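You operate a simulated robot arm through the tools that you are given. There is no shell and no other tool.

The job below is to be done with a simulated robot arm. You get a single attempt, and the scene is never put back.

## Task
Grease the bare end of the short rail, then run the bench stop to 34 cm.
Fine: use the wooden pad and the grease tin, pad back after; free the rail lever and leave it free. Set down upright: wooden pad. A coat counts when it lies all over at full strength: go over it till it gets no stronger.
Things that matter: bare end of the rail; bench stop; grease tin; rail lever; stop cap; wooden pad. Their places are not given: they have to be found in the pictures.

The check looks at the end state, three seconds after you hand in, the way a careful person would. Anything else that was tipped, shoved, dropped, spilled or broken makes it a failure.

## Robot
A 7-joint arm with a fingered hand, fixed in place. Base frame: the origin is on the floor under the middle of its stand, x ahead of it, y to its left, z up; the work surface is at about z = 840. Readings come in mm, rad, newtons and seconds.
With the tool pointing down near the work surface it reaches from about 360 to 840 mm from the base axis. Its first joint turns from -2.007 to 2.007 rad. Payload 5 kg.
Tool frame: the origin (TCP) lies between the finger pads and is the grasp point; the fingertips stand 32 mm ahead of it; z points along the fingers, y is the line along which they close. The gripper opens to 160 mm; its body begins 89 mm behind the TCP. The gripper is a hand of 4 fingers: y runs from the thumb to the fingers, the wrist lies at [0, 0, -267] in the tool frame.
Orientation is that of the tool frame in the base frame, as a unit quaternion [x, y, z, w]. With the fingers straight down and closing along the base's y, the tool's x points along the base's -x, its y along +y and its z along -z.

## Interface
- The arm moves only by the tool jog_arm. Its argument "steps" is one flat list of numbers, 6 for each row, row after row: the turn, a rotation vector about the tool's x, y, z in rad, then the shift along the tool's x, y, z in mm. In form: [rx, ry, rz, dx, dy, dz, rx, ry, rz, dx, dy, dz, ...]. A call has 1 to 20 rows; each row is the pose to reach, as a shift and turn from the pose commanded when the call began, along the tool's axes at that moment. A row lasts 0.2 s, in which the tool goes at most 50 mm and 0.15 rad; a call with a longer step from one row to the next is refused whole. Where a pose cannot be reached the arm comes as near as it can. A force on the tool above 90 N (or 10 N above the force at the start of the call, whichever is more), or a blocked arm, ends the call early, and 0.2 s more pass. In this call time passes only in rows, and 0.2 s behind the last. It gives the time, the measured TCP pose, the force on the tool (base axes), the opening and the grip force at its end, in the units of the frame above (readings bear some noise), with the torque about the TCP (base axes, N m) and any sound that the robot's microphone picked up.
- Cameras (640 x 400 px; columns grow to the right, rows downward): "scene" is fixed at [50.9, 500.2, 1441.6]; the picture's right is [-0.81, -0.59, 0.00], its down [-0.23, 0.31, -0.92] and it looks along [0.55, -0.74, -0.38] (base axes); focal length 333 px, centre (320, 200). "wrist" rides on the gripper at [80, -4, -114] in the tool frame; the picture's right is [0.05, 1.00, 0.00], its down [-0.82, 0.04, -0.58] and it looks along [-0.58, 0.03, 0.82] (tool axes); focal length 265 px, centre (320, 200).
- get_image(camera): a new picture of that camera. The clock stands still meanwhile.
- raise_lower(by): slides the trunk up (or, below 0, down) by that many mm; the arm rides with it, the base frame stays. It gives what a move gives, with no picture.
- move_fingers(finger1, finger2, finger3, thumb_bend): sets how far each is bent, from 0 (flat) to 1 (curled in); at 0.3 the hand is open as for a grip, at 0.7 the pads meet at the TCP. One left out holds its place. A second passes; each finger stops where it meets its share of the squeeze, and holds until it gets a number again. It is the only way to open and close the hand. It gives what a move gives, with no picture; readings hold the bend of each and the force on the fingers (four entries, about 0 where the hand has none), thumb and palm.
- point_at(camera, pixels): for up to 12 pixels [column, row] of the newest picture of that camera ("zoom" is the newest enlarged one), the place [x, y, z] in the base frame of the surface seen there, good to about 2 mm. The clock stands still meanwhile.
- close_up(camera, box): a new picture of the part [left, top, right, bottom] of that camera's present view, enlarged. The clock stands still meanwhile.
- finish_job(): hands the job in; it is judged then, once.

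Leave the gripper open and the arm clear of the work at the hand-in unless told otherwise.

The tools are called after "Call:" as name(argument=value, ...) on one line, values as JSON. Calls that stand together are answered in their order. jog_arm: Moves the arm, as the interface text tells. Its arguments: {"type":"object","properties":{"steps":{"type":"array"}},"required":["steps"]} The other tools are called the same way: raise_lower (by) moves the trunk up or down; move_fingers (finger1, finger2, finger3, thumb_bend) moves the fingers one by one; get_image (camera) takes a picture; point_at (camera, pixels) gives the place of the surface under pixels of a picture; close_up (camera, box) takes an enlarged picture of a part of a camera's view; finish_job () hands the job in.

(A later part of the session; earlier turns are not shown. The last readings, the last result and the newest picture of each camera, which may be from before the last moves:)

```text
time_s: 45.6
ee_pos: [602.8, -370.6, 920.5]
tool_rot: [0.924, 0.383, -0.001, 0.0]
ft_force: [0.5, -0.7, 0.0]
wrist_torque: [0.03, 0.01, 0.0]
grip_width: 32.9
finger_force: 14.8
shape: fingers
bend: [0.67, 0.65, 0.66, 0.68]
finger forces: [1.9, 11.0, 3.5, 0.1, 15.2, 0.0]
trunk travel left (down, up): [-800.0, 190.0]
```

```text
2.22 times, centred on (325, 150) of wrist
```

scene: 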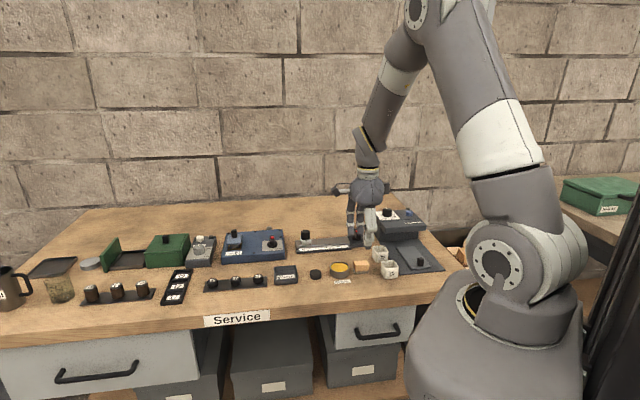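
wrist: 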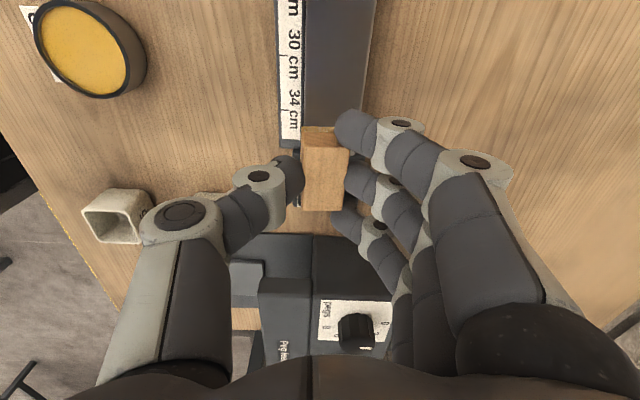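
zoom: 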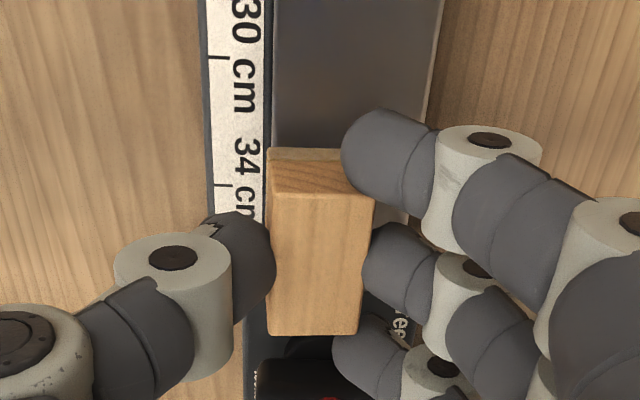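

I'll measure the pad's lower corners and rail edges in a fresh scene enlargement.

Call:
close_up(camera="scene", box=[315, 228, 365, 262])

Call:
point_at(camera="zoom", pixels=[[262, 136], [396, 128], [250, 120], [435, 165], [405, 97], [430, 172], [200, 185], [200, 122], [100, 190], [100, 130], [480, 90], [560, 125]])

```text
11.76 times, centred on (340, 245) of scene
```

zoom: 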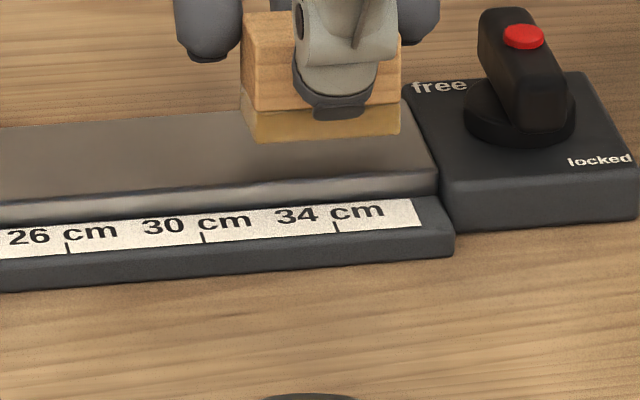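

```text
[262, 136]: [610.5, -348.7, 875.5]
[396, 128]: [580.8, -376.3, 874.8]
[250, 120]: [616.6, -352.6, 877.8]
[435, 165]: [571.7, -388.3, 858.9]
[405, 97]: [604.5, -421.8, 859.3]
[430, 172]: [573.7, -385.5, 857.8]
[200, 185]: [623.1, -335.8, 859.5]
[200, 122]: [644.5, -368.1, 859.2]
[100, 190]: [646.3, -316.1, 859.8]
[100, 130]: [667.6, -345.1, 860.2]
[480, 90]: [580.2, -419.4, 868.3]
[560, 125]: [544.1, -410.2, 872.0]
```

The pad's front face lines up with the rail's front edge (v≈677.5), its right edge 13 mm short of the lever block. I lower onto the rail until I feel light contact.

Call:
jog_arm(steps=[0, 0, 0, 0, 0, 5, 0, 0, 0, 0, 0, 9, 0, 0, 0, 0, 0, 10.5])

Call:
close_up(camera="scene", box=[315, 228, 365, 262])

```text
time_s: 46.4
ee_pos: [602.9, -370.7, 908.7]
tool_rot: [0.924, 0.383, 0.001, 0.001]
ft_force: [0.3, 0.5, 0.4]
wrist_torque: [0.0, 0.01, -0.01]
grip_width: 32.8
finger_force: 16.1
shape: fingers
bend: [0.67, 0.65, 0.66, 0.68]
finger forces: [2.0, 11.0, 3.5, 0.1, 15.3, 0.0]
trunk travel left (down, up): [-800.0, 190.0]
```

```text
11.76 times, centred on (340, 245) of scene
```

zoom: 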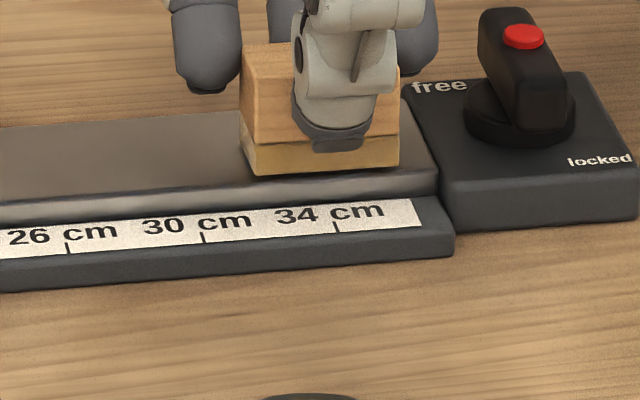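

Nearly touching. I go down in 0.7 mm steps until I feel about 3–5 N.

Call:
jog_arm(steps=[0, 0, 0, 0, 0, 0.7, 0, 0, 0, 0, 0, 1.2])

Call:
jog_arm(steps=[0, 0, 0, 0, 0, 0.4, 0, 0, 0, 0, 0, 0.6])

Call:
close_up(camera="scene", box=[315, 228, 365, 262])

```text
time_s: 47.0
ee_pos: [603.2, -371.2, 908.8]
tool_rot: [0.924, 0.384, 0.001, 0.001]
ft_force: [1.1, 0.9, 4.0]
wrist_torque: [-0.06, -0.02, 0.02]
grip_width: 32.7
finger_force: 16.5
shape: fingers
bend: [0.67, 0.65, 0.66, 0.68]
finger forces: [2.1, 11.3, 3.5, 0.1, 15.7, 0.0]
trunk travel left (down, up): [-800.0, 190.0]
```

```text
time_s: 47.6
ee_pos: [603.9, -370.1, 909.3]
tool_rot: [0.923, 0.384, 0.001, 0.001]
ft_force: [0.5, 0.7, 9.7]
wrist_torque: [-0.07, -0.09, 0.02]
grip_width: 32.5
finger_force: 17.2
shape: fingers
bend: [0.67, 0.65, 0.66, 0.68]
finger forces: [2.2, 11.7, 3.7, 0.0, 16.8, 0.0]
trunk travel left (down, up): [-800.0, 190.0]
```

```text
11.76 times, centred on (340, 245) of scene
```

zoom: 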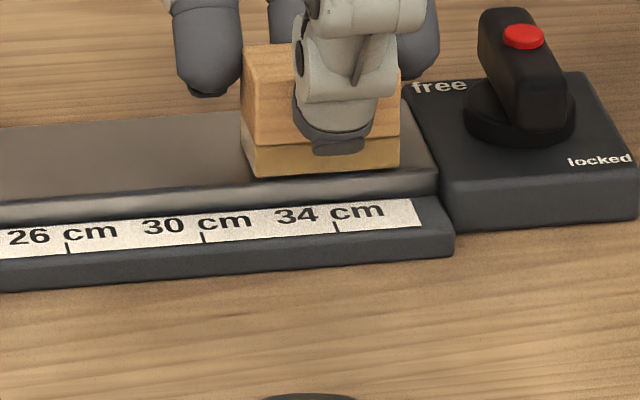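

Contact is about 10 N; I'll ease to about 5 N. First I check how far the pad's front edge is from the rail's front edge.

Call:
point_at(camera="zoom", pixels=[[258, 179], [330, 175], [395, 170], [330, 182], [330, 188], [258, 186], [330, 168], [404, 150], [430, 165], [238, 150]])

Call:
jog_arm(steps=[0, 0, 0, 0, 0, -0.4])

```text
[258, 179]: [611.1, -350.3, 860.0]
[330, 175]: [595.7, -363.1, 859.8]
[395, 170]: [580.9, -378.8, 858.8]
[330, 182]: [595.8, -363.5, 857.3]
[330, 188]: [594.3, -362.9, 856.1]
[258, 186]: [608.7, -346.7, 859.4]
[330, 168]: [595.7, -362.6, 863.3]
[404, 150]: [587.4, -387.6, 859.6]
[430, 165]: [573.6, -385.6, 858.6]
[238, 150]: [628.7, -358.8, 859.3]
```

```text
time_s: 48.0
ee_pos: [603.3, -370.6, 910.1]
tool_rot: [0.923, 0.384, 0.001, 0.001]
ft_force: [0.9, 0.2, 5.3]
wrist_torque: [-0.05, -0.06, 0.05]
grip_width: 32.3
finger_force: 16.9
shape: fingers
bend: [0.67, 0.65, 0.66, 0.68]
finger forces: [2.2, 11.6, 3.8, 0.0, 16.1, 0.1]
trunk travel left (down, up): [-800.0, 190.0]
```

Pad front is flush with the rail's front edge at 5 N. Now I slide 11.5 mm toward the lever block, to the end of the rail, and back, and look at the coat.

Call:
jog_arm(steps=[0, 0, 0, -4, 0, 0, 0, 0, 0, -8, 0, 0, 0, 0, 0, -11.5, 0, 0])

Call:
close_up(camera="scene", box=[315, 228, 365, 262])

Call:
get_image(camera="wrist")

```text
time_s: 48.8
ee_pos: [596.7, -378.0, 909.0]
tool_rot: [0.924, 0.382, 0.001, 0.001]
ft_force: [1.2, 1.7, 6.4]
wrist_torque: [-0.03, -0.06, 0.04]
grip_width: 32.2
finger_force: 16.9
shape: fingers
bend: [0.67, 0.65, 0.66, 0.68]
finger forces: [2.5, 11.5, 3.6, 0.0, 16.8, 0.1]
trunk travel left (down, up): [-800.0, 190.0]
```

```text
11.76 times, centred on (340, 245) of scene
```

zoom: 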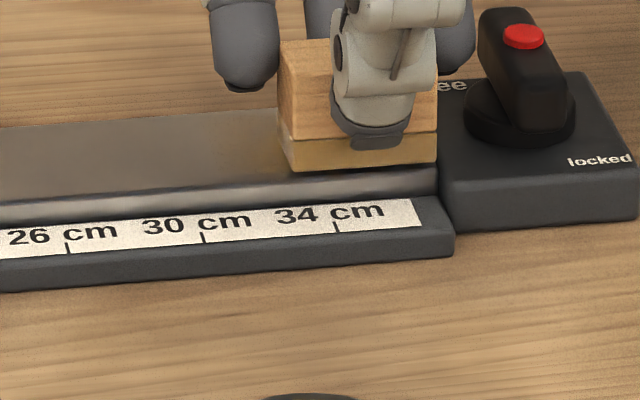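

```text
taken
```

wrist: 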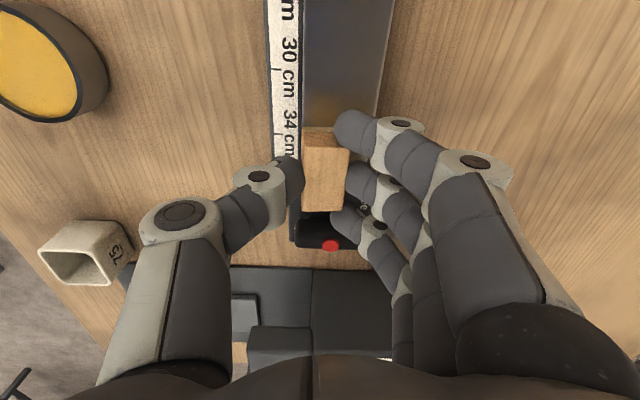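

A faint tint shows left of the pad. I enlarge there.

Call:
close_up(camera="scene", box=[322, 232, 352, 252])

Call:
close_up(camera="wrist", box=[270, 60, 400, 160])

```text
16.00 times, centred on (337, 242) of scene
```

zoom: 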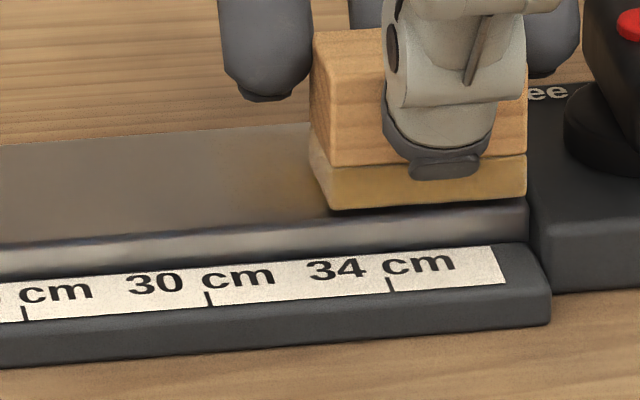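

```text
4.00 times, centred on (335, 110) of wrist
```

zoom: 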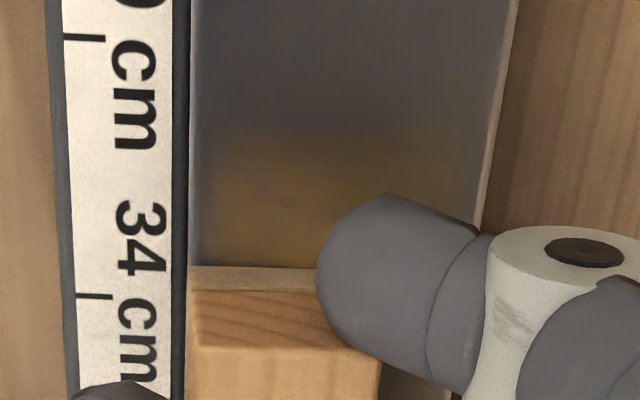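

A faint coat shows where the pad touched (beginning about u=-190, short of the 30 cm mark). I slide the pad along the rail toward the stop by 55 mm to see how far the coat takes.

Call:
jog_arm(steps=[0, 0, 0, 7, 0, 0, 0, 0, 0, 14, 0, 0, 0, 0, 0, 21, 0, 0, 0, 0, 0, 28, 0, 0, 0, 0, 0, 35, 0, 0, 0, 0, 0, 42, 0, 0, 0, 0, 0, 49, 0, 0, 0, 0, 0, 55, 0, 0])

Call:
close_up(camera="scene", box=[308, 228, 358, 262])

Call:
get_image(camera="wrist")

```text
time_s: 50.6
ee_pos: [633.4, -340.5, 909.0]
tool_rot: [0.924, 0.383, 0.001, 0.001]
ft_force: [-0.9, -1.7, 2.8]
wrist_torque: [-0.08, 0.04, 0.0]
grip_width: 32.6
finger_force: 16.8
shape: fingers
bend: [0.67, 0.65, 0.66, 0.68]
finger forces: [2.1, 11.5, 4.2, 0.1, 15.6, 0.0]
trunk travel left (down, up): [-800.0, 190.0]
```

```text
11.76 times, centred on (333, 245) of scene
```

zoom: 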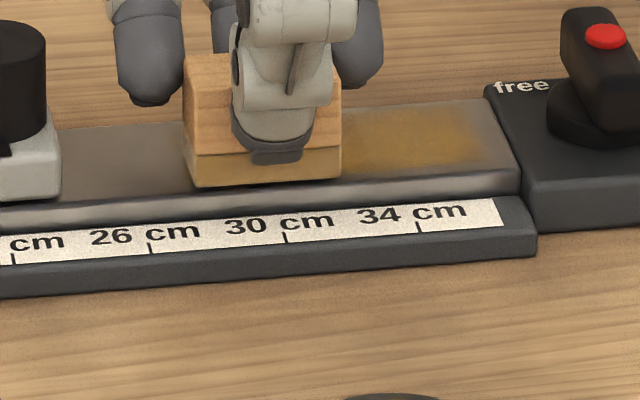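

```text
taken
```

wrist: 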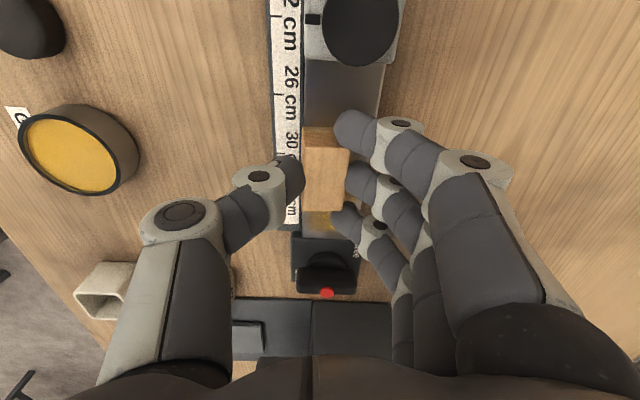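

A coat now shows right of the pad. I enlarge to see its outline.

Call:
close_up(camera="scene", box=[332, 232, 356, 250])

Call:
close_up(camera="wrist", box=[285, 60, 405, 140])

```text
16.00 times, centred on (344, 241) of scene
```

zoom: 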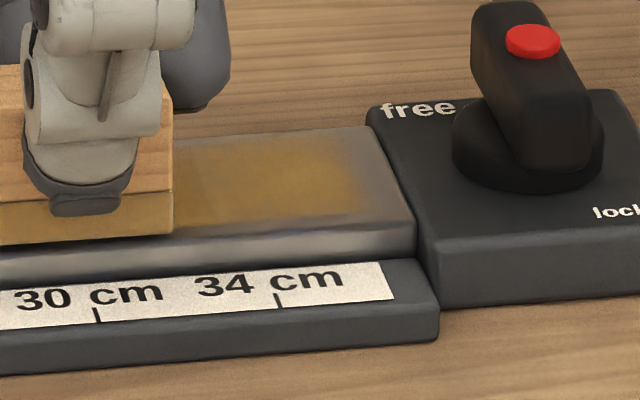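

```text
5.00 times, centred on (345, 100) of wrist
```

zoom: 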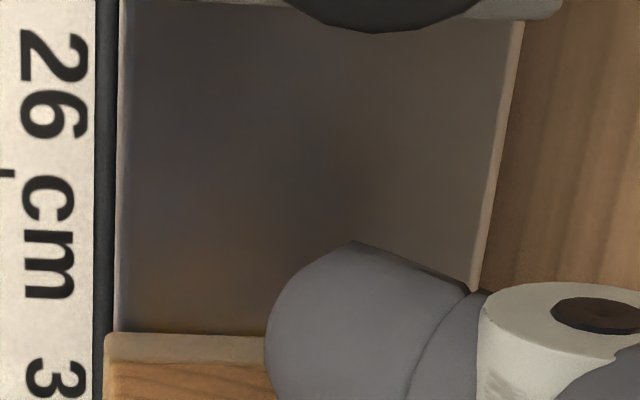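

I lift the pad 50 mm to see the whole coat so far.

Call:
jog_arm(steps=[0, 0, 0, 0, 0, -5, 0, 0, 0, 0, 0, -25, 0, 0, 0, 0, 0, -50])

Call:
close_up(camera="scene", box=[305, 232, 353, 258])

Call:
get_image(camera="wrist")

```text
time_s: 51.4
ee_pos: [635.0, -340.2, 960.7]
tool_rot: [0.924, 0.384, 0.001, 0.0]
ft_force: [0.4, 1.0, -0.8]
wrist_torque: [-0.02, 0.0, 0.05]
grip_width: 32.2
finger_force: 16.4
shape: fingers
bend: [0.67, 0.65, 0.66, 0.68]
finger forces: [2.3, 11.5, 3.8, 0.0, 15.1, 0.1]
trunk travel left (down, up): [-800.0, 190.0]
```

```text
13.33 times, centred on (329, 245) of scene
```

zoom: 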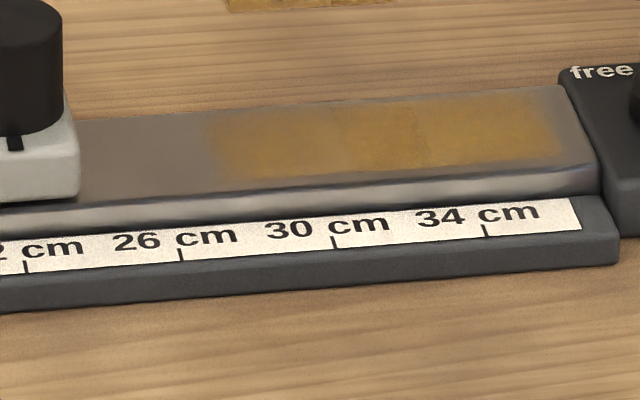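

```text
taken
```

wrist: 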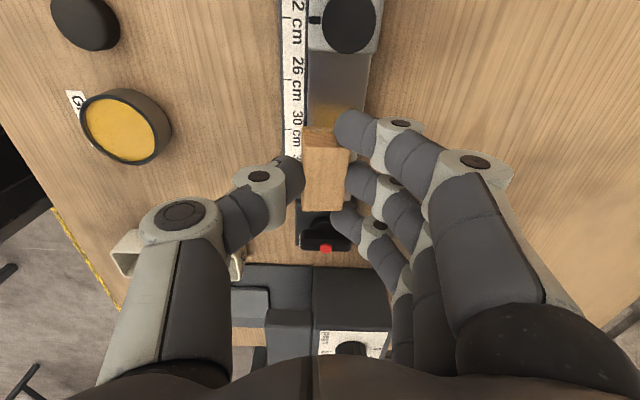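

The coat spans roughly from u=-231 to -143, stronger on the right part. I enlarge more to see its cells and edges.

Call:
close_up(camera="scene", box=[318, 235, 350, 251])

Call:
close_up(camera="wrist", box=[290, 40, 390, 140])

```text
16.00 times, centred on (334, 243) of scene
```

zoom: 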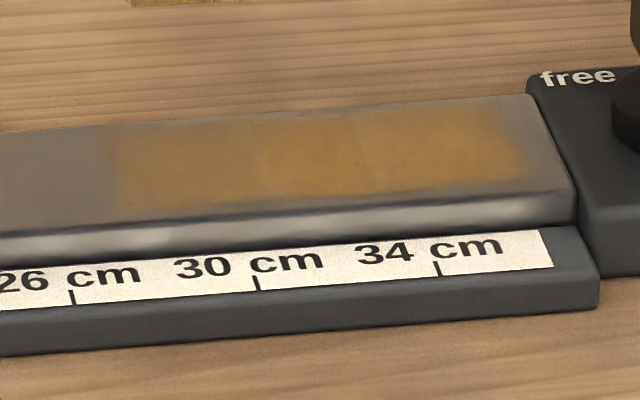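

```text
4.00 times, centred on (340, 90) of wrist
```

zoom: 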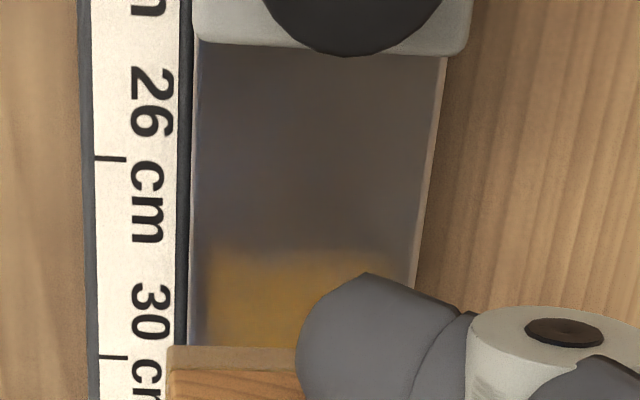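

The coat's left edge (about u=-230) matches where the pad reached; its right edge stops about 10 mm short of the block though the pad reached the block. Next a stroke on the back lane (tool +15 y), starting 12 mm farther left; lowering carefully to contact.

Call:
jog_arm(steps=[0, 0, 0, 6, 8, 0, 0, 0, 0, 12, 15, 10, 0, 0, 0, 12, 15, 30, 0, 0, 0, 12, 15, 42, 0, 0, 0, 12, 15, 48, 0, 0, 0, 12, 15, 49.5])

Call:
close_up(camera="scene", box=[305, 226, 353, 258])

Call:
close_up(camera="wrist", box=[270, 40, 400, 240])

```text
time_s: 52.8
ee_pos: [653.4, -343.5, 910.1]
tool_rot: [0.923, 0.384, 0.001, 0.0]
ft_force: [-0.3, 0.6, -0.4]
wrist_torque: [-0.02, 0.02, -0.01]
grip_width: 32.3
finger_force: 16.5
shape: fingers
bend: [0.67, 0.65, 0.66, 0.68]
finger forces: [2.3, 11.4, 3.8, 0.1, 15.0, 0.0]
trunk travel left (down, up): [-800.0, 190.0]
```

```text
12.50 times, centred on (329, 242) of scene
```

zoom: 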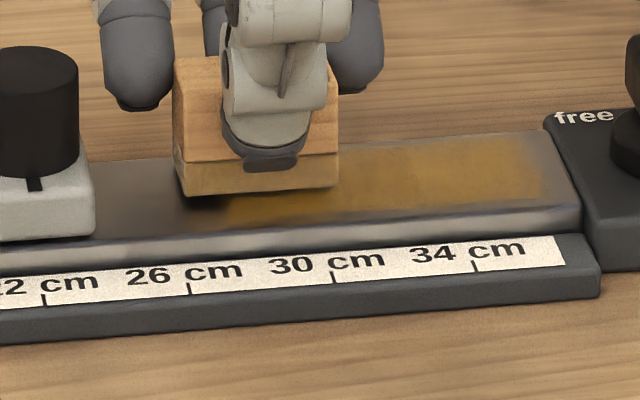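

```text
2.00 times, centred on (335, 140) of wrist
```

zoom: 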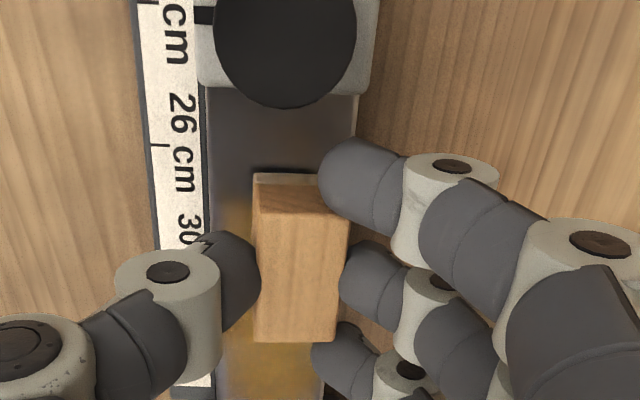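

The pad is over the back lane, flush with the back edge. I lower about 1 mm to contact.

Call:
jog_arm(steps=[0, 0, 0, 0, 0, 0.6, 0, 0, 0, 0, 0, 1.1])

```text
time_s: 53.4
ee_pos: [652.6, -342.2, 909.5]
tool_rot: [0.924, 0.383, 0.002, 0.001]
ft_force: [-0.2, 0.5, 1.3]
wrist_torque: [-0.01, -0.05, -0.03]
grip_width: 32.5
finger_force: 16.0
shape: fingers
bend: [0.67, 0.65, 0.66, 0.68]
finger forces: [2.3, 11.5, 3.9, 0.0, 15.3, 0.1]
trunk travel left (down, up): [-800.0, 190.0]
```

Just touching (about 2 N). I press 0.5 mm more and stroke 67 mm toward the lever block in 7 mm steps.

Call:
jog_arm(steps=[0, 0, 0, 0, 0, 0.5, 0, 0, 0, -7, 0, 0.5, 0, 0, 0, -14, 0, 0.5, 0, 0, 0, -21, 0, 0.5, 0, 0, 0, -28, 0, 0.5, 0, 0, 0, -35, 0, 0.5, 0, 0, 0, -42, 0, 0.5, 0, 0, 0, -49, 0, 0.5, 0, 0, 0, -56, 0, 0.5, 0, 0, 0, -62, 0, 0.5, 0, 0, 0, -66, 0, 0.5])

Call:
close_up(camera="scene", box=[305, 226, 361, 258])

Call:
close_up(camera="wrist", box=[270, 20, 400, 240])

```text
time_s: 55.8
ee_pos: [606.7, -387.5, 908.0]
tool_rot: [0.923, 0.384, 0.001, 0.001]
ft_force: [1.6, 0.0, 5.0]
wrist_torque: [-0.04, -0.08, 0.0]
grip_width: 32.4
finger_force: 16.9
shape: fingers
bend: [0.67, 0.65, 0.66, 0.68]
finger forces: [2.7, 11.7, 3.8, 0.0, 16.0, 0.1]
trunk travel left (down, up): [-800.0, 190.0]
```

```text
11.43 times, centred on (333, 242) of scene
```

zoom: 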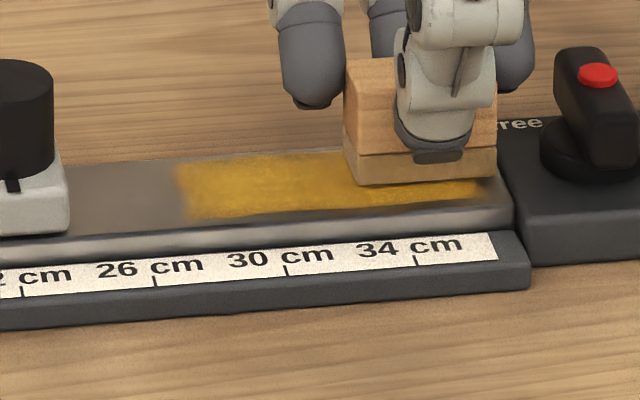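

```text
1.82 times, centred on (335, 130) of wrist
```

zoom: 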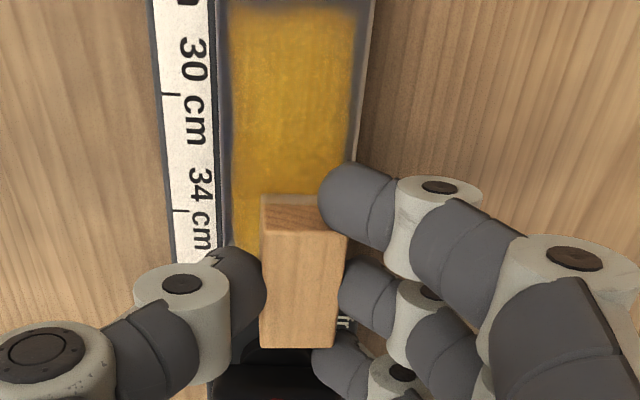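

The coat is now much stronger and clearly limited to about u=-232…-141 (26.5 cm to 36 cm), nearly the full width. The felt looks paler. I make a return stroke on the front lane (shift −15 y while moving), 58 mm to the left, then back.

Call:
jog_arm(steps=[0, 0, 0, 0, -5, 0, 0, 0, 0, 0, -10, 0, 0, 0, 0, 0, -15, 0, 0, 0, 0, 7, -15, 0, 0, 0, 0, 14, -15, 0, 0, 0, 0, 21, -15, 0, 0, 0, 0, 28, -15, 0, 0, 0, 0, 35, -15, 0, 0, 0, 0, 42, -15, 0, 0, 0, 0, 49, -15, 0, 0, 0, 0, 56, -15, 0, 0, 0, 0, 59, -15, 0])

Call:
close_up(camera="scene", box=[305, 226, 361, 258])

```text
time_s: 58.4
ee_pos: [638.4, -336.7, 909.5]
tool_rot: [0.924, 0.383, 0.001, 0.0]
ft_force: [-1.0, -1.5, 5.0]
wrist_torque: [-0.07, 0.01, -0.05]
grip_width: 31.9
finger_force: 17.3
shape: fingers
bend: [0.67, 0.66, 0.66, 0.68]
finger forces: [2.0, 11.9, 4.9, 0.1, 16.2, 0.1]
trunk travel left (down, up): [-800.0, 190.0]
```

```text
11.43 times, centred on (333, 242) of scene
```

zoom: 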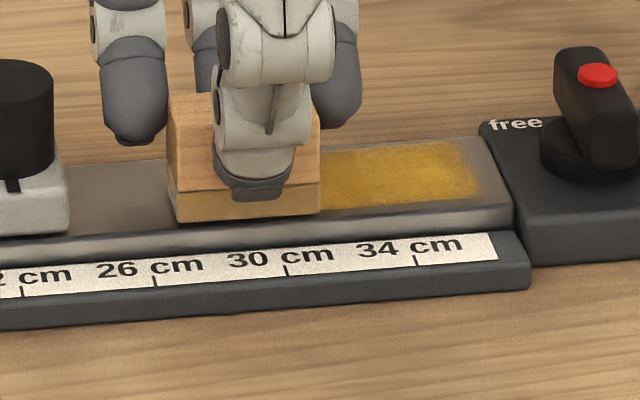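

I do the back lane again toward the lever block, then lift and look at the coat.

Call:
jog_arm(steps=[0, 0, 0, 0, 5, 0, 0, 0, 0, 0, 10, 0, 0, 0, 0, 0, 15, 0, 0, 0, 0, -7, 15, 0, 0, 0, 0, -14, 15, 0, 0, 0, 0, -21, 15, 0, 0, 0, 0, -28, 15, 0, 0, 0, 0, -35, 15, 0, 0, 0, 0, -42, 15, 0, 0, 0, 0, -49, 15, 0, 0, 0, 0, -56, 15, 0, 0, 0, 0, -60, 15, 0])

Call:
jog_arm(steps=[0, 0, 0, 0, 0, -5, 0, 0, 0, 0, 0, -25, 0, 0, 0, 0, 0, -50])

Call:
close_up(camera="scene", box=[311, 234, 355, 256])

Call:
get_image(camera="wrist")

```text
time_s: 61.0
ee_pos: [606.1, -390.2, 908.4]
tool_rot: [0.924, 0.383, 0.0, 0.0]
ft_force: [1.1, 0.9, 2.6]
wrist_torque: [-0.02, -0.05, 0.03]
grip_width: 31.8
finger_force: 17.3
shape: fingers
bend: [0.67, 0.66, 0.66, 0.68]
finger forces: [2.8, 12.0, 4.2, 0.1, 15.6, 0.1]
trunk travel left (down, up): [-800.0, 190.0]
```

```text
time_s: 61.8
ee_pos: [605.8, -387.0, 958.1]
tool_rot: [0.924, 0.383, 0.001, 0.0]
ft_force: [-0.4, -0.1, -1.0]
wrist_torque: [-0.06, -0.01, -0.03]
grip_width: 31.9
finger_force: 16.9
shape: fingers
bend: [0.67, 0.65, 0.66, 0.68]
finger forces: [2.6, 11.5, 4.3, 0.0, 14.6, 0.1]
trunk travel left (down, up): [-800.0, 190.0]
```

```text
14.55 times, centred on (333, 245) of scene
```

zoom: 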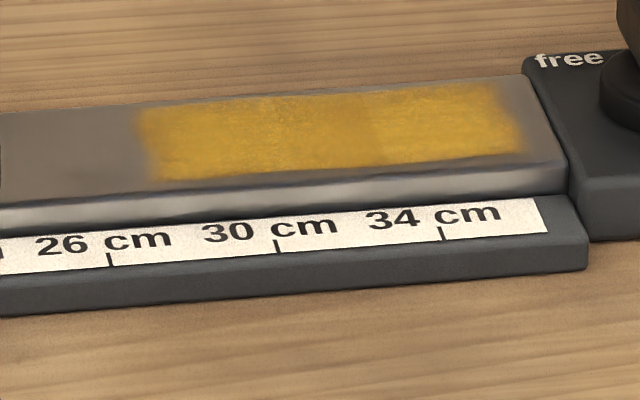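

```text
taken
```

wrist: 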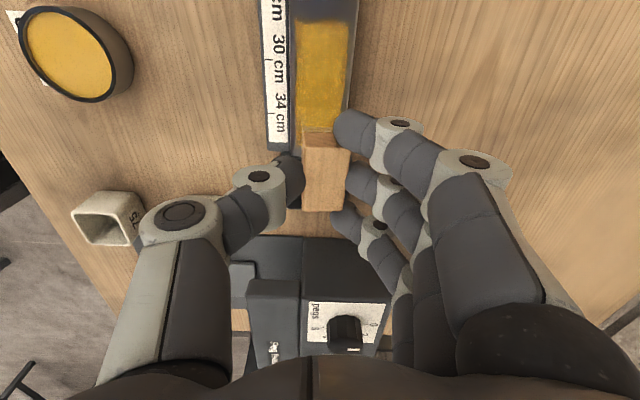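

A good yellow coat, with slightly thinner bits. I enlarge both halves to judge evenness.

Call:
close_up(camera="scene", box=[318, 236, 336, 250])

Call:
close_up(camera="scene", box=[334, 236, 352, 250])

Call:
close_up(camera="wrist", box=[280, 0, 370, 140])

```text
16.00 times, centred on (327, 243) of scene
```

zoom: 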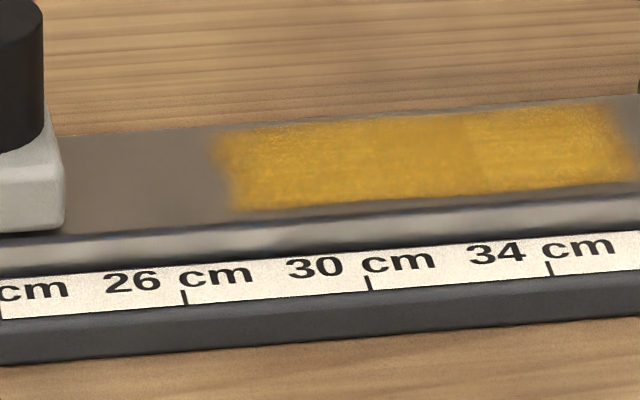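

```text
16.00 times, centred on (343, 243) of scene
```

zoom: 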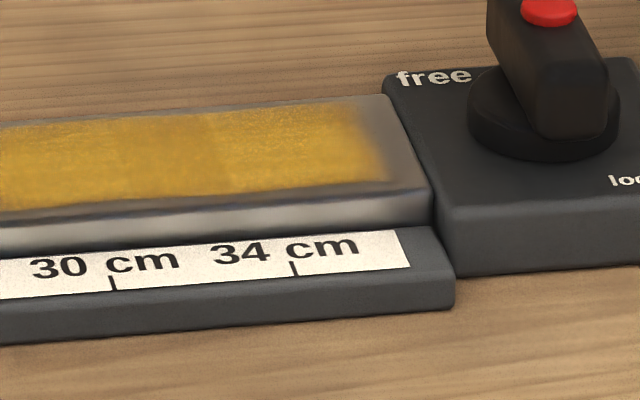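

```text
2.86 times, centred on (325, 70) of wrist
```

zoom: 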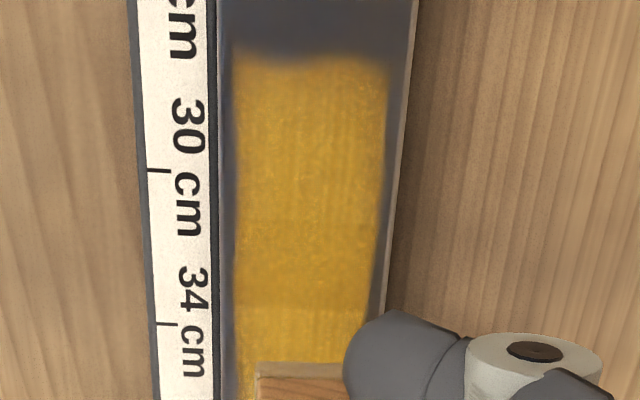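

The coat is nearly even. I'll re-dip and go over it more. By my running sum the tin spot is exactly tool (+49,−178.5) from here; I fly back at this height and lower to 7 mm above the dip depth to check alignment.

Call:
jog_arm(steps=[0, 0, 0, 10, -36, 0, 0, 0, 0, 20, -72, 0, 0, 0, 0, 30, -108, 0, 0, 0, 0, 40, -144, 0, 0, 0, 0, 47, -170, 0, 0, 0, 0, 49, -178.5, 0, 0, 0, 0, 49, -178.5, 20, 0, 0, 0, 49, -178.5, 37])

Call:
close_up(camera="scene", box=[325, 250, 361, 280])

Call:
close_up(camera="wrist", box=[260, 90, 380, 220])

```text
time_s: 63.6
ee_pos: [516.1, -228.2, 922.2]
tool_rot: [0.924, 0.384, 0.001, 0.0]
ft_force: [0.1, -0.7, -2.1]
wrist_torque: [-0.02, -0.01, -0.02]
grip_width: 31.8
finger_force: 16.5
shape: fingers
bend: [0.67, 0.65, 0.66, 0.68]
finger forces: [2.7, 11.4, 4.2, 0.1, 14.3, 0.1]
trunk travel left (down, up): [-800.0, 190.0]
```

```text
13.33 times, centred on (343, 265) of scene
```

zoom: 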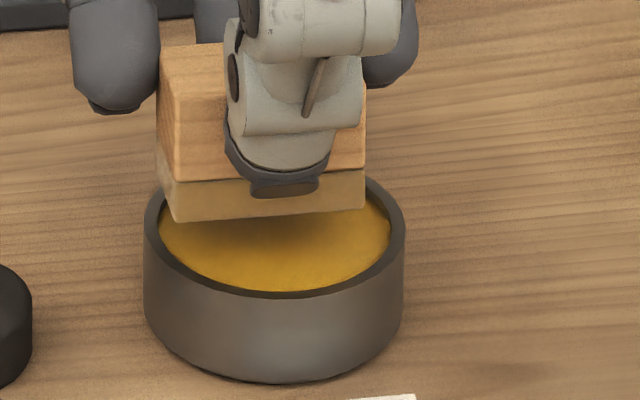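

```text
3.08 times, centred on (320, 155) of wrist
```

zoom: 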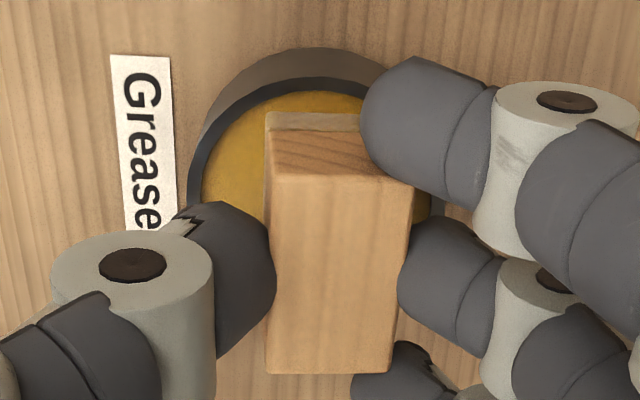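

The pad is about 3 mm too far left. I shift (tool −2.7 x, −0.6 y) and lower 5 mm, then check again.

Call:
jog_arm(steps=[0, 0, 0, -2.7, -0.6, 0, 0, 0, 0, -2.7, -0.6, 2.5, 0, 0, 0, -2.7, -0.6, 5, 0, 0, 0, -2.7, -0.6, 5])

Call:
close_up(camera="scene", box=[325, 250, 361, 280])

Call:
close_up(camera="wrist", box=[260, 90, 380, 220])

```text
time_s: 64.6
ee_pos: [512.3, -229.0, 915.5]
tool_rot: [0.924, 0.384, 0.001, -0.001]
ft_force: [-0.3, 0.6, 0.2]
wrist_torque: [0.02, 0.03, 0.02]
grip_width: 31.9
finger_force: 16.5
shape: fingers
bend: [0.67, 0.65, 0.66, 0.68]
finger forces: [2.7, 11.5, 4.2, 0.1, 14.3, 0.1]
trunk travel left (down, up): [-800.0, 190.0]
```

```text
13.33 times, centred on (343, 265) of scene
```

zoom: 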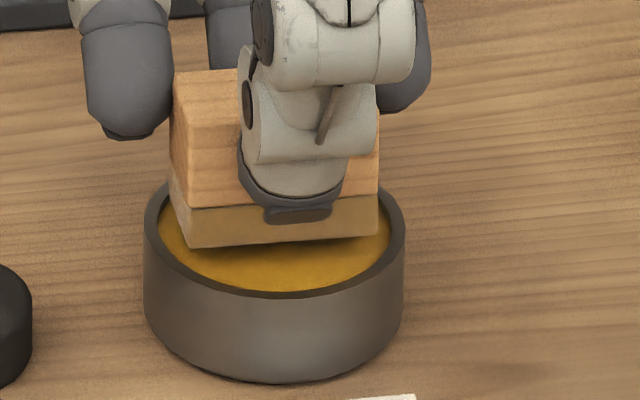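

```text
3.08 times, centred on (320, 155) of wrist
```

zoom: 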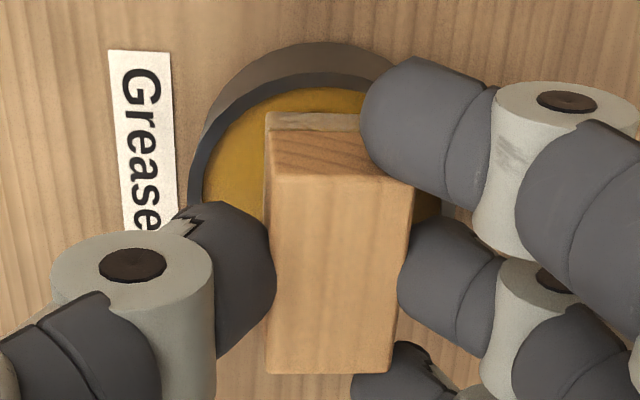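

Centred. I lower in small steps to dip.

Call:
jog_arm(steps=[0, 0, 0, 0, 0, 1, 0, 0, 0, 0, 0, 2, 0, 0, 0, 0, 0, 2.7, 0, 0, 0, 0, 0, 3.1])

Call:
close_up(camera="scene", box=[325, 250, 361, 280])

```text
time_s: 65.6
ee_pos: [511.4, -228.4, 912.1]
tool_rot: [0.923, 0.384, 0.0, -0.001]
ft_force: [0.2, 0.3, -0.4]
wrist_torque: [0.07, 0.03, -0.01]
grip_width: 31.7
finger_force: 16.2
shape: fingers
bend: [0.67, 0.65, 0.66, 0.68]
finger forces: [2.6, 11.4, 4.1, 0.0, 14.5, 0.1]
trunk travel left (down, up): [-800.0, 190.0]
```

```text
13.33 times, centred on (343, 265) of scene
```

zoom: 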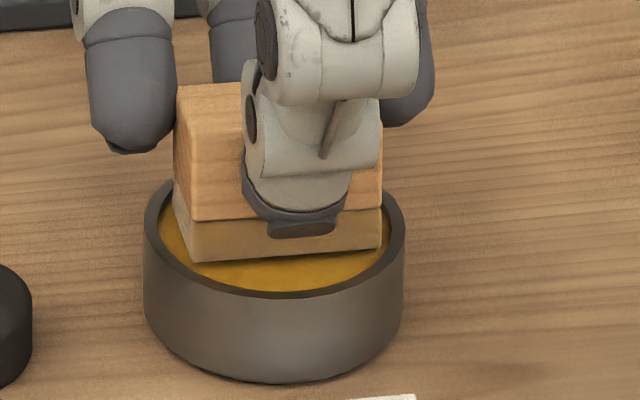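

Not quite touching and 1 mm right; I adjust (tool +0.8 x) and lower about 1 mm more.

Call:
jog_arm(steps=[0, 0, 0, 0.8, 0, 0, 0, 0, 0, 0.8, 0, 0.6, 0, 0, 0, 0.8, 0, 1.1, 0, 0, 0, 0.8, 0, 1.1, 0, 0, 0, 0.8, 0, 1.1])

Call:
close_up(camera="scene", box=[325, 250, 361, 280])

```text
time_s: 66.8
ee_pos: [512.5, -229.3, 912.1]
tool_rot: [0.924, 0.383, 0.0, 0.0]
ft_force: [-0.8, 0.3, 9.4]
wrist_torque: [-0.08, -0.09, 0.02]
grip_width: 31.9
finger_force: 17.3
shape: fingers
bend: [0.67, 0.66, 0.66, 0.68]
finger forces: [2.8, 11.7, 4.3, 0.1, 16.4, 0.1]
trunk travel left (down, up): [-800.0, 190.0]
```

```text
13.33 times, centred on (343, 265) of scene
```

zoom: 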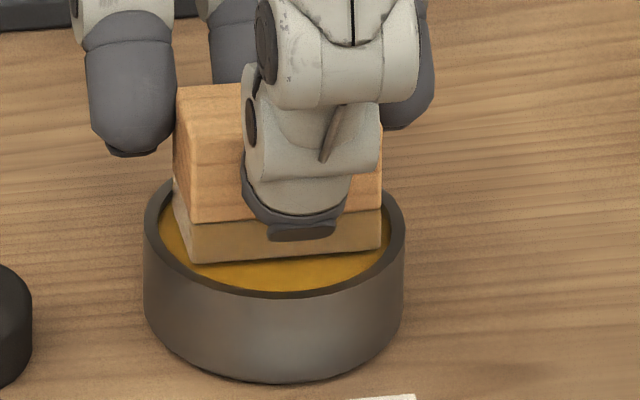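

Loaded again (9 N contact). I lift 45 mm and travel to the rail's front lane at the lever end (tool −46, +163.5), then lower close to contact.

Call:
jog_arm(steps=[0, 0, 0, 0, 0, -5, 0, 0, 0, 0, 0, -20, 0, 0, 0, 0, 0, -45, 0, 0, 0, -12, 40, -45, 0, 0, 0, -24, 80, -45, 0, 0, 0, -35, 120, -45, 0, 0, 0, -43, 150, -45, 0, 0, 0, -44, 163.5, -45, 0, 0, 0, -44, 163.5, -20, 0, 0, 0, -44, 163.5, -5, 0, 0, 0, -44, 163.5, 1, 0, 0, 0, -44, 163.5, 2.3])

Call:
close_up(camera="scene", box=[315, 228, 365, 262])

```text
time_s: 69.4
ee_pos: [596.9, -375.7, 908.7]
tool_rot: [0.924, 0.383, 0.0, 0.0]
ft_force: [-1.0, -0.2, -1.4]
wrist_torque: [0.0, -0.01, 0.01]
grip_width: 31.8
finger_force: 16.5
shape: fingers
bend: [0.67, 0.65, 0.66, 0.69]
finger forces: [2.7, 11.3, 4.2, 0.0, 14.3, 0.0]
trunk travel left (down, up): [-800.0, 190.0]
```

```text
11.76 times, centred on (340, 245) of scene
```

zoom: 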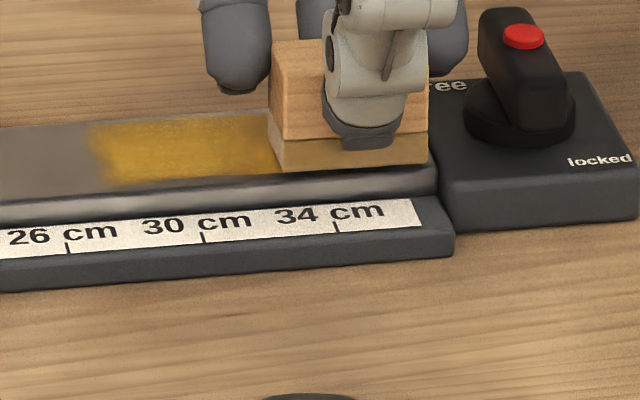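

Pad sits at the lever end of the front lane, about 1 mm above. I lower gently to contact.

Call:
jog_arm(steps=[0, 0, 0, 0, 0, 0.7, 0, 0, 0, 0, 0, 1.3])

```text
time_s: 70.0
ee_pos: [595.5, -376.1, 908.2]
tool_rot: [0.924, 0.383, 0.001, 0.0]
ft_force: [-0.3, 0.8, 4.7]
wrist_torque: [-0.01, -0.01, 0.01]
grip_width: 31.8
finger_force: 17.2
shape: fingers
bend: [0.67, 0.65, 0.66, 0.69]
finger forces: [2.7, 11.3, 4.3, 0.0, 15.2, 0.0]
trunk travel left (down, up): [-800.0, 190.0]
```

Contact 5 N. Now strokes: front lane to the left, middle lane back to the right.

Call:
jog_arm(steps=[0, 0, 0, 8, 0, 0, 0, 0, 0, 16, 0, 0, 0, 0, 0, 24, 0, 0, 0, 0, 0, 32, 0, 0, 0, 0, 0, 40, 0, 0, 0, 0, 0, 48, 0, 0, 0, 0, 0, 56, 0, 0, 0, 0, 0, 60, 0, 0, 0, 0, 0, 60, 8, 0, 0, 0, 0, 52, 8, 0, 0, 0, 0, 44, 8, 0, 0, 0, 0, 36, 8, 0, 0, 0, 0, 28, 8, 0, 0, 0, 0, 20, 8, 0, 0, 0, 0, 12, 8, 0, 0, 0, 0, 4, 8, 0, 0, 0, 0, 0, 8, 0, 0, 0, 0, 0, 15, 0])

Call:
close_up(camera="scene", box=[311, 228, 361, 256])

```text
time_s: 73.8
ee_pos: [606.1, -386.1, 909.1]
tool_rot: [0.924, 0.383, 0.001, 0.0]
ft_force: [-0.8, 1.8, 3.5]
wrist_torque: [-0.02, 0.0, 0.01]
grip_width: 31.6
finger_force: 16.9
shape: fingers
bend: [0.67, 0.65, 0.66, 0.69]
finger forces: [2.7, 11.1, 4.4, 0.0, 16.0, 0.0]
trunk travel left (down, up): [-800.0, 190.0]
```

```text
12.80 times, centred on (336, 242) of scene
```

zoom: 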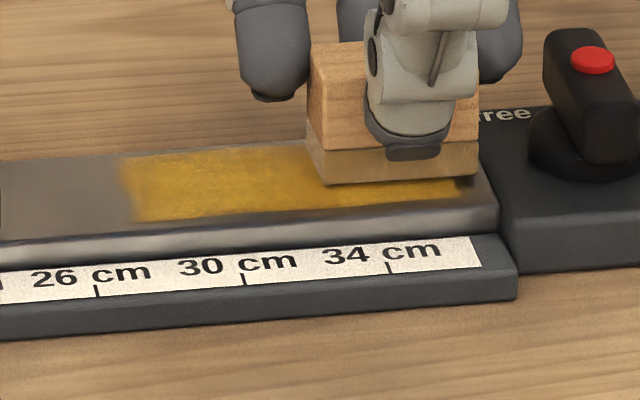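

Now the back lane to the left, then a mixed pass back to the right along the middle.

Call:
jog_arm(steps=[0, 0, 0, 8, 0, 0, 0, 0, 0, 16, 0, 0, 0, 0, 0, 24, 0, 0, 0, 0, 0, 32, 0, 0, 0, 0, 0, 40, 0, 0, 0, 0, 0, 48, 0, 0, 0, 0, 0, 56, 0, 0, 0, 0, 0, 60, 0, 0, 0, 0, 0, 60, -8, 0, 0, 0, 0, 52, -8, 0, 0, 0, 0, 44, -8, 0, 0, 0, 0, 36, -8, 0, 0, 0, 0, 28, -8, 0, 0, 0, 0, 20, -8, 0, 0, 0, 0, 12, -8, 0, 0, 0, 0, 4, -8, 0, 0, 0, 0, 0, -8, 0, 0, 0, 0, 0, -15, 0])

Call:
jog_arm(steps=[0, 0, 0, 0, 0, -5, 0, 0, 0, 0, 0, -25, 0, 0, 0, 0, 0, -50])

Call:
close_up(camera="scene", box=[311, 234, 355, 256])

Call:
close_up(camera="scene", box=[318, 236, 336, 250])

Call:
close_up(camera="scene", box=[334, 236, 352, 250])

Call:
close_up(camera="wrist", box=[280, 0, 370, 140])

```text
time_s: 77.6
ee_pos: [595.5, -377.4, 908.0]
tool_rot: [0.923, 0.384, 0.001, 0.001]
ft_force: [0.9, -1.4, 5.2]
wrist_torque: [-0.16, -0.06, -0.01]
grip_width: 31.7
finger_force: 16.6
shape: fingers
bend: [0.67, 0.65, 0.66, 0.69]
finger forces: [2.7, 11.9, 4.8, 0.0, 14.3, 0.0]
trunk travel left (down, up): [-800.0, 190.0]
```

```text
time_s: 78.4
ee_pos: [596.5, -375.2, 960.5]
tool_rot: [0.924, 0.383, 0.001, -0.001]
ft_force: [0.7, -0.2, -1.5]
wrist_torque: [0.01, -0.01, 0.0]
grip_width: 31.6
finger_force: 16.3
shape: fingers
bend: [0.67, 0.65, 0.66, 0.69]
finger forces: [2.9, 11.4, 4.5, 0.1, 14.3, 0.0]
trunk travel left (down, up): [-800.0, 190.0]
```

```text
14.55 times, centred on (333, 245) of scene
```

zoom: 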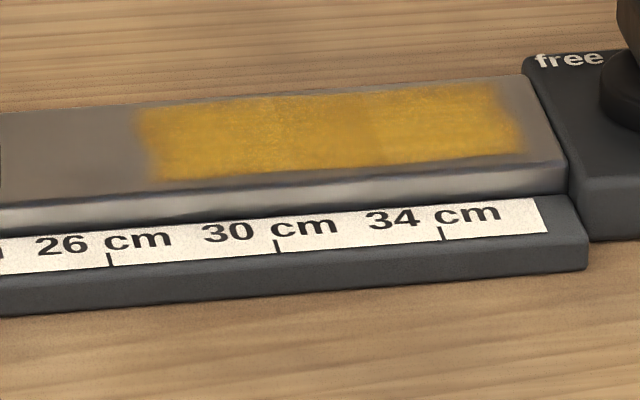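

```text
16.00 times, centred on (327, 243) of scene
```

zoom: 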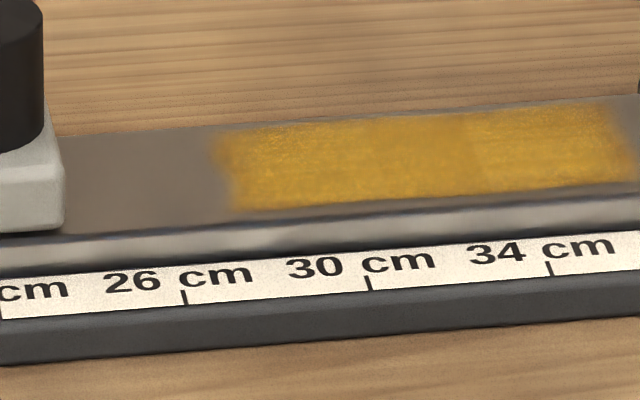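

```text
16.00 times, centred on (343, 243) of scene
```

zoom: 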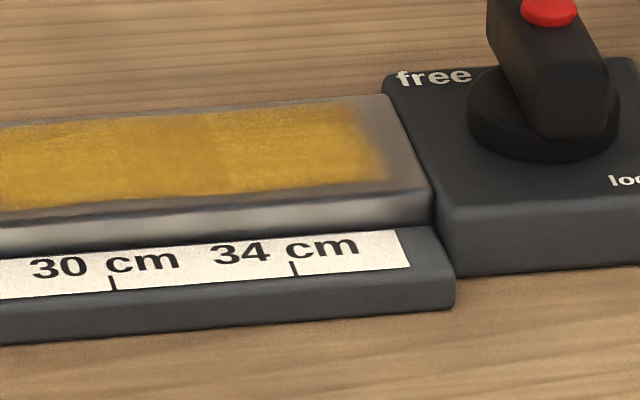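

```text
2.86 times, centred on (325, 70) of wrist
```

zoom: 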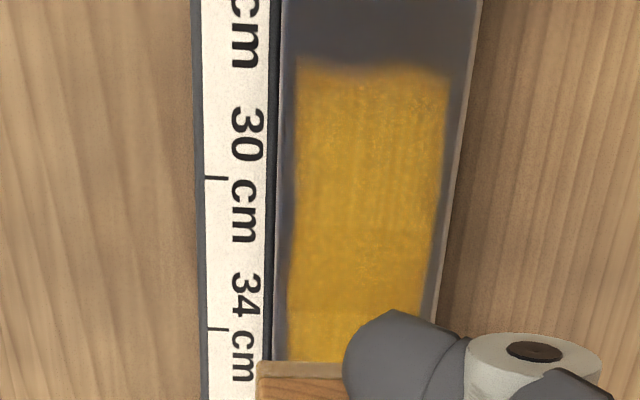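

The coat looks the same as before these passes, so it has reached its full strength. To be sure the pad was carrying grease, I look at the felt now.

Call:
close_up(camera="scene", box=[310, 215, 390, 265])

Call:
close_up(camera="scene", box=[330, 212, 360, 232])

```text
8.00 times, centred on (350, 240) of scene
```

zoom: 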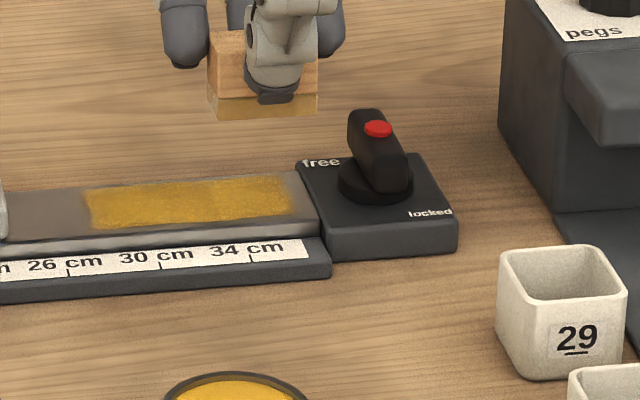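

```text
16.00 times, centred on (345, 222) of scene
```

zoom: 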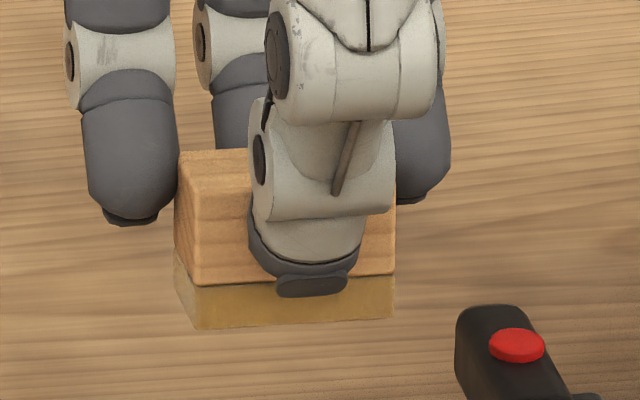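

The felt still carries grease and the coat did not get stronger, so the coat is complete. Now I carry the pad back over its original spot (tool −25.5, −164), staying high, then lower part of the way.

Call:
jog_arm(steps=[0, 0, 0, -4, -27, 0, 0, 0, 0, -8, -55, 0, 0, 0, 0, -13, -83, 0, 0, 0, 0, -17, -111, 0, 0, 0, 0, -21, -138, 0, 0, 0, 0, -25.5, -164, 0, 0, 0, 0, -25.5, -164, 25, 0, 0, 0, -25.5, -164, 45, 0, 0, 0, -25.5, -164, 55, 0, 0, 0, -25.5, -164, 55])

Call:
close_up(camera="scene", box=[325, 240, 385, 285])

Call:
close_up(camera="wrist", box=[240, 60, 440, 260])

```text
time_s: 80.6
ee_pos: [463.5, -278.0, 903.3]
tool_rot: [0.924, 0.383, 0.001, 0.001]
ft_force: [0.1, 0.6, -0.5]
wrist_torque: [-0.02, -0.01, 0.01]
grip_width: 31.5
finger_force: 16.2
shape: fingers
bend: [0.67, 0.65, 0.66, 0.69]
finger forces: [2.8, 11.2, 4.4, 0.0, 14.2, 0.0]
trunk travel left (down, up): [-800.0, 190.0]
```

```text
8.89 times, centred on (355, 262) of scene
```

zoom: 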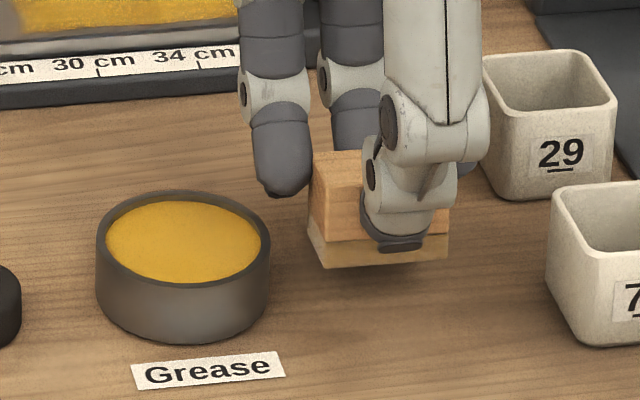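

```text
2.00 times, centred on (340, 160) of wrist
```

zoom: 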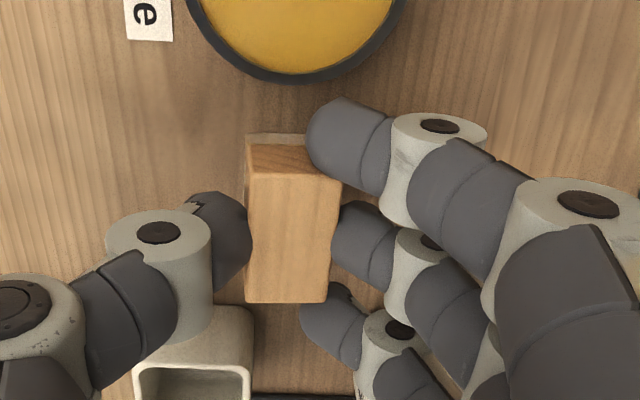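

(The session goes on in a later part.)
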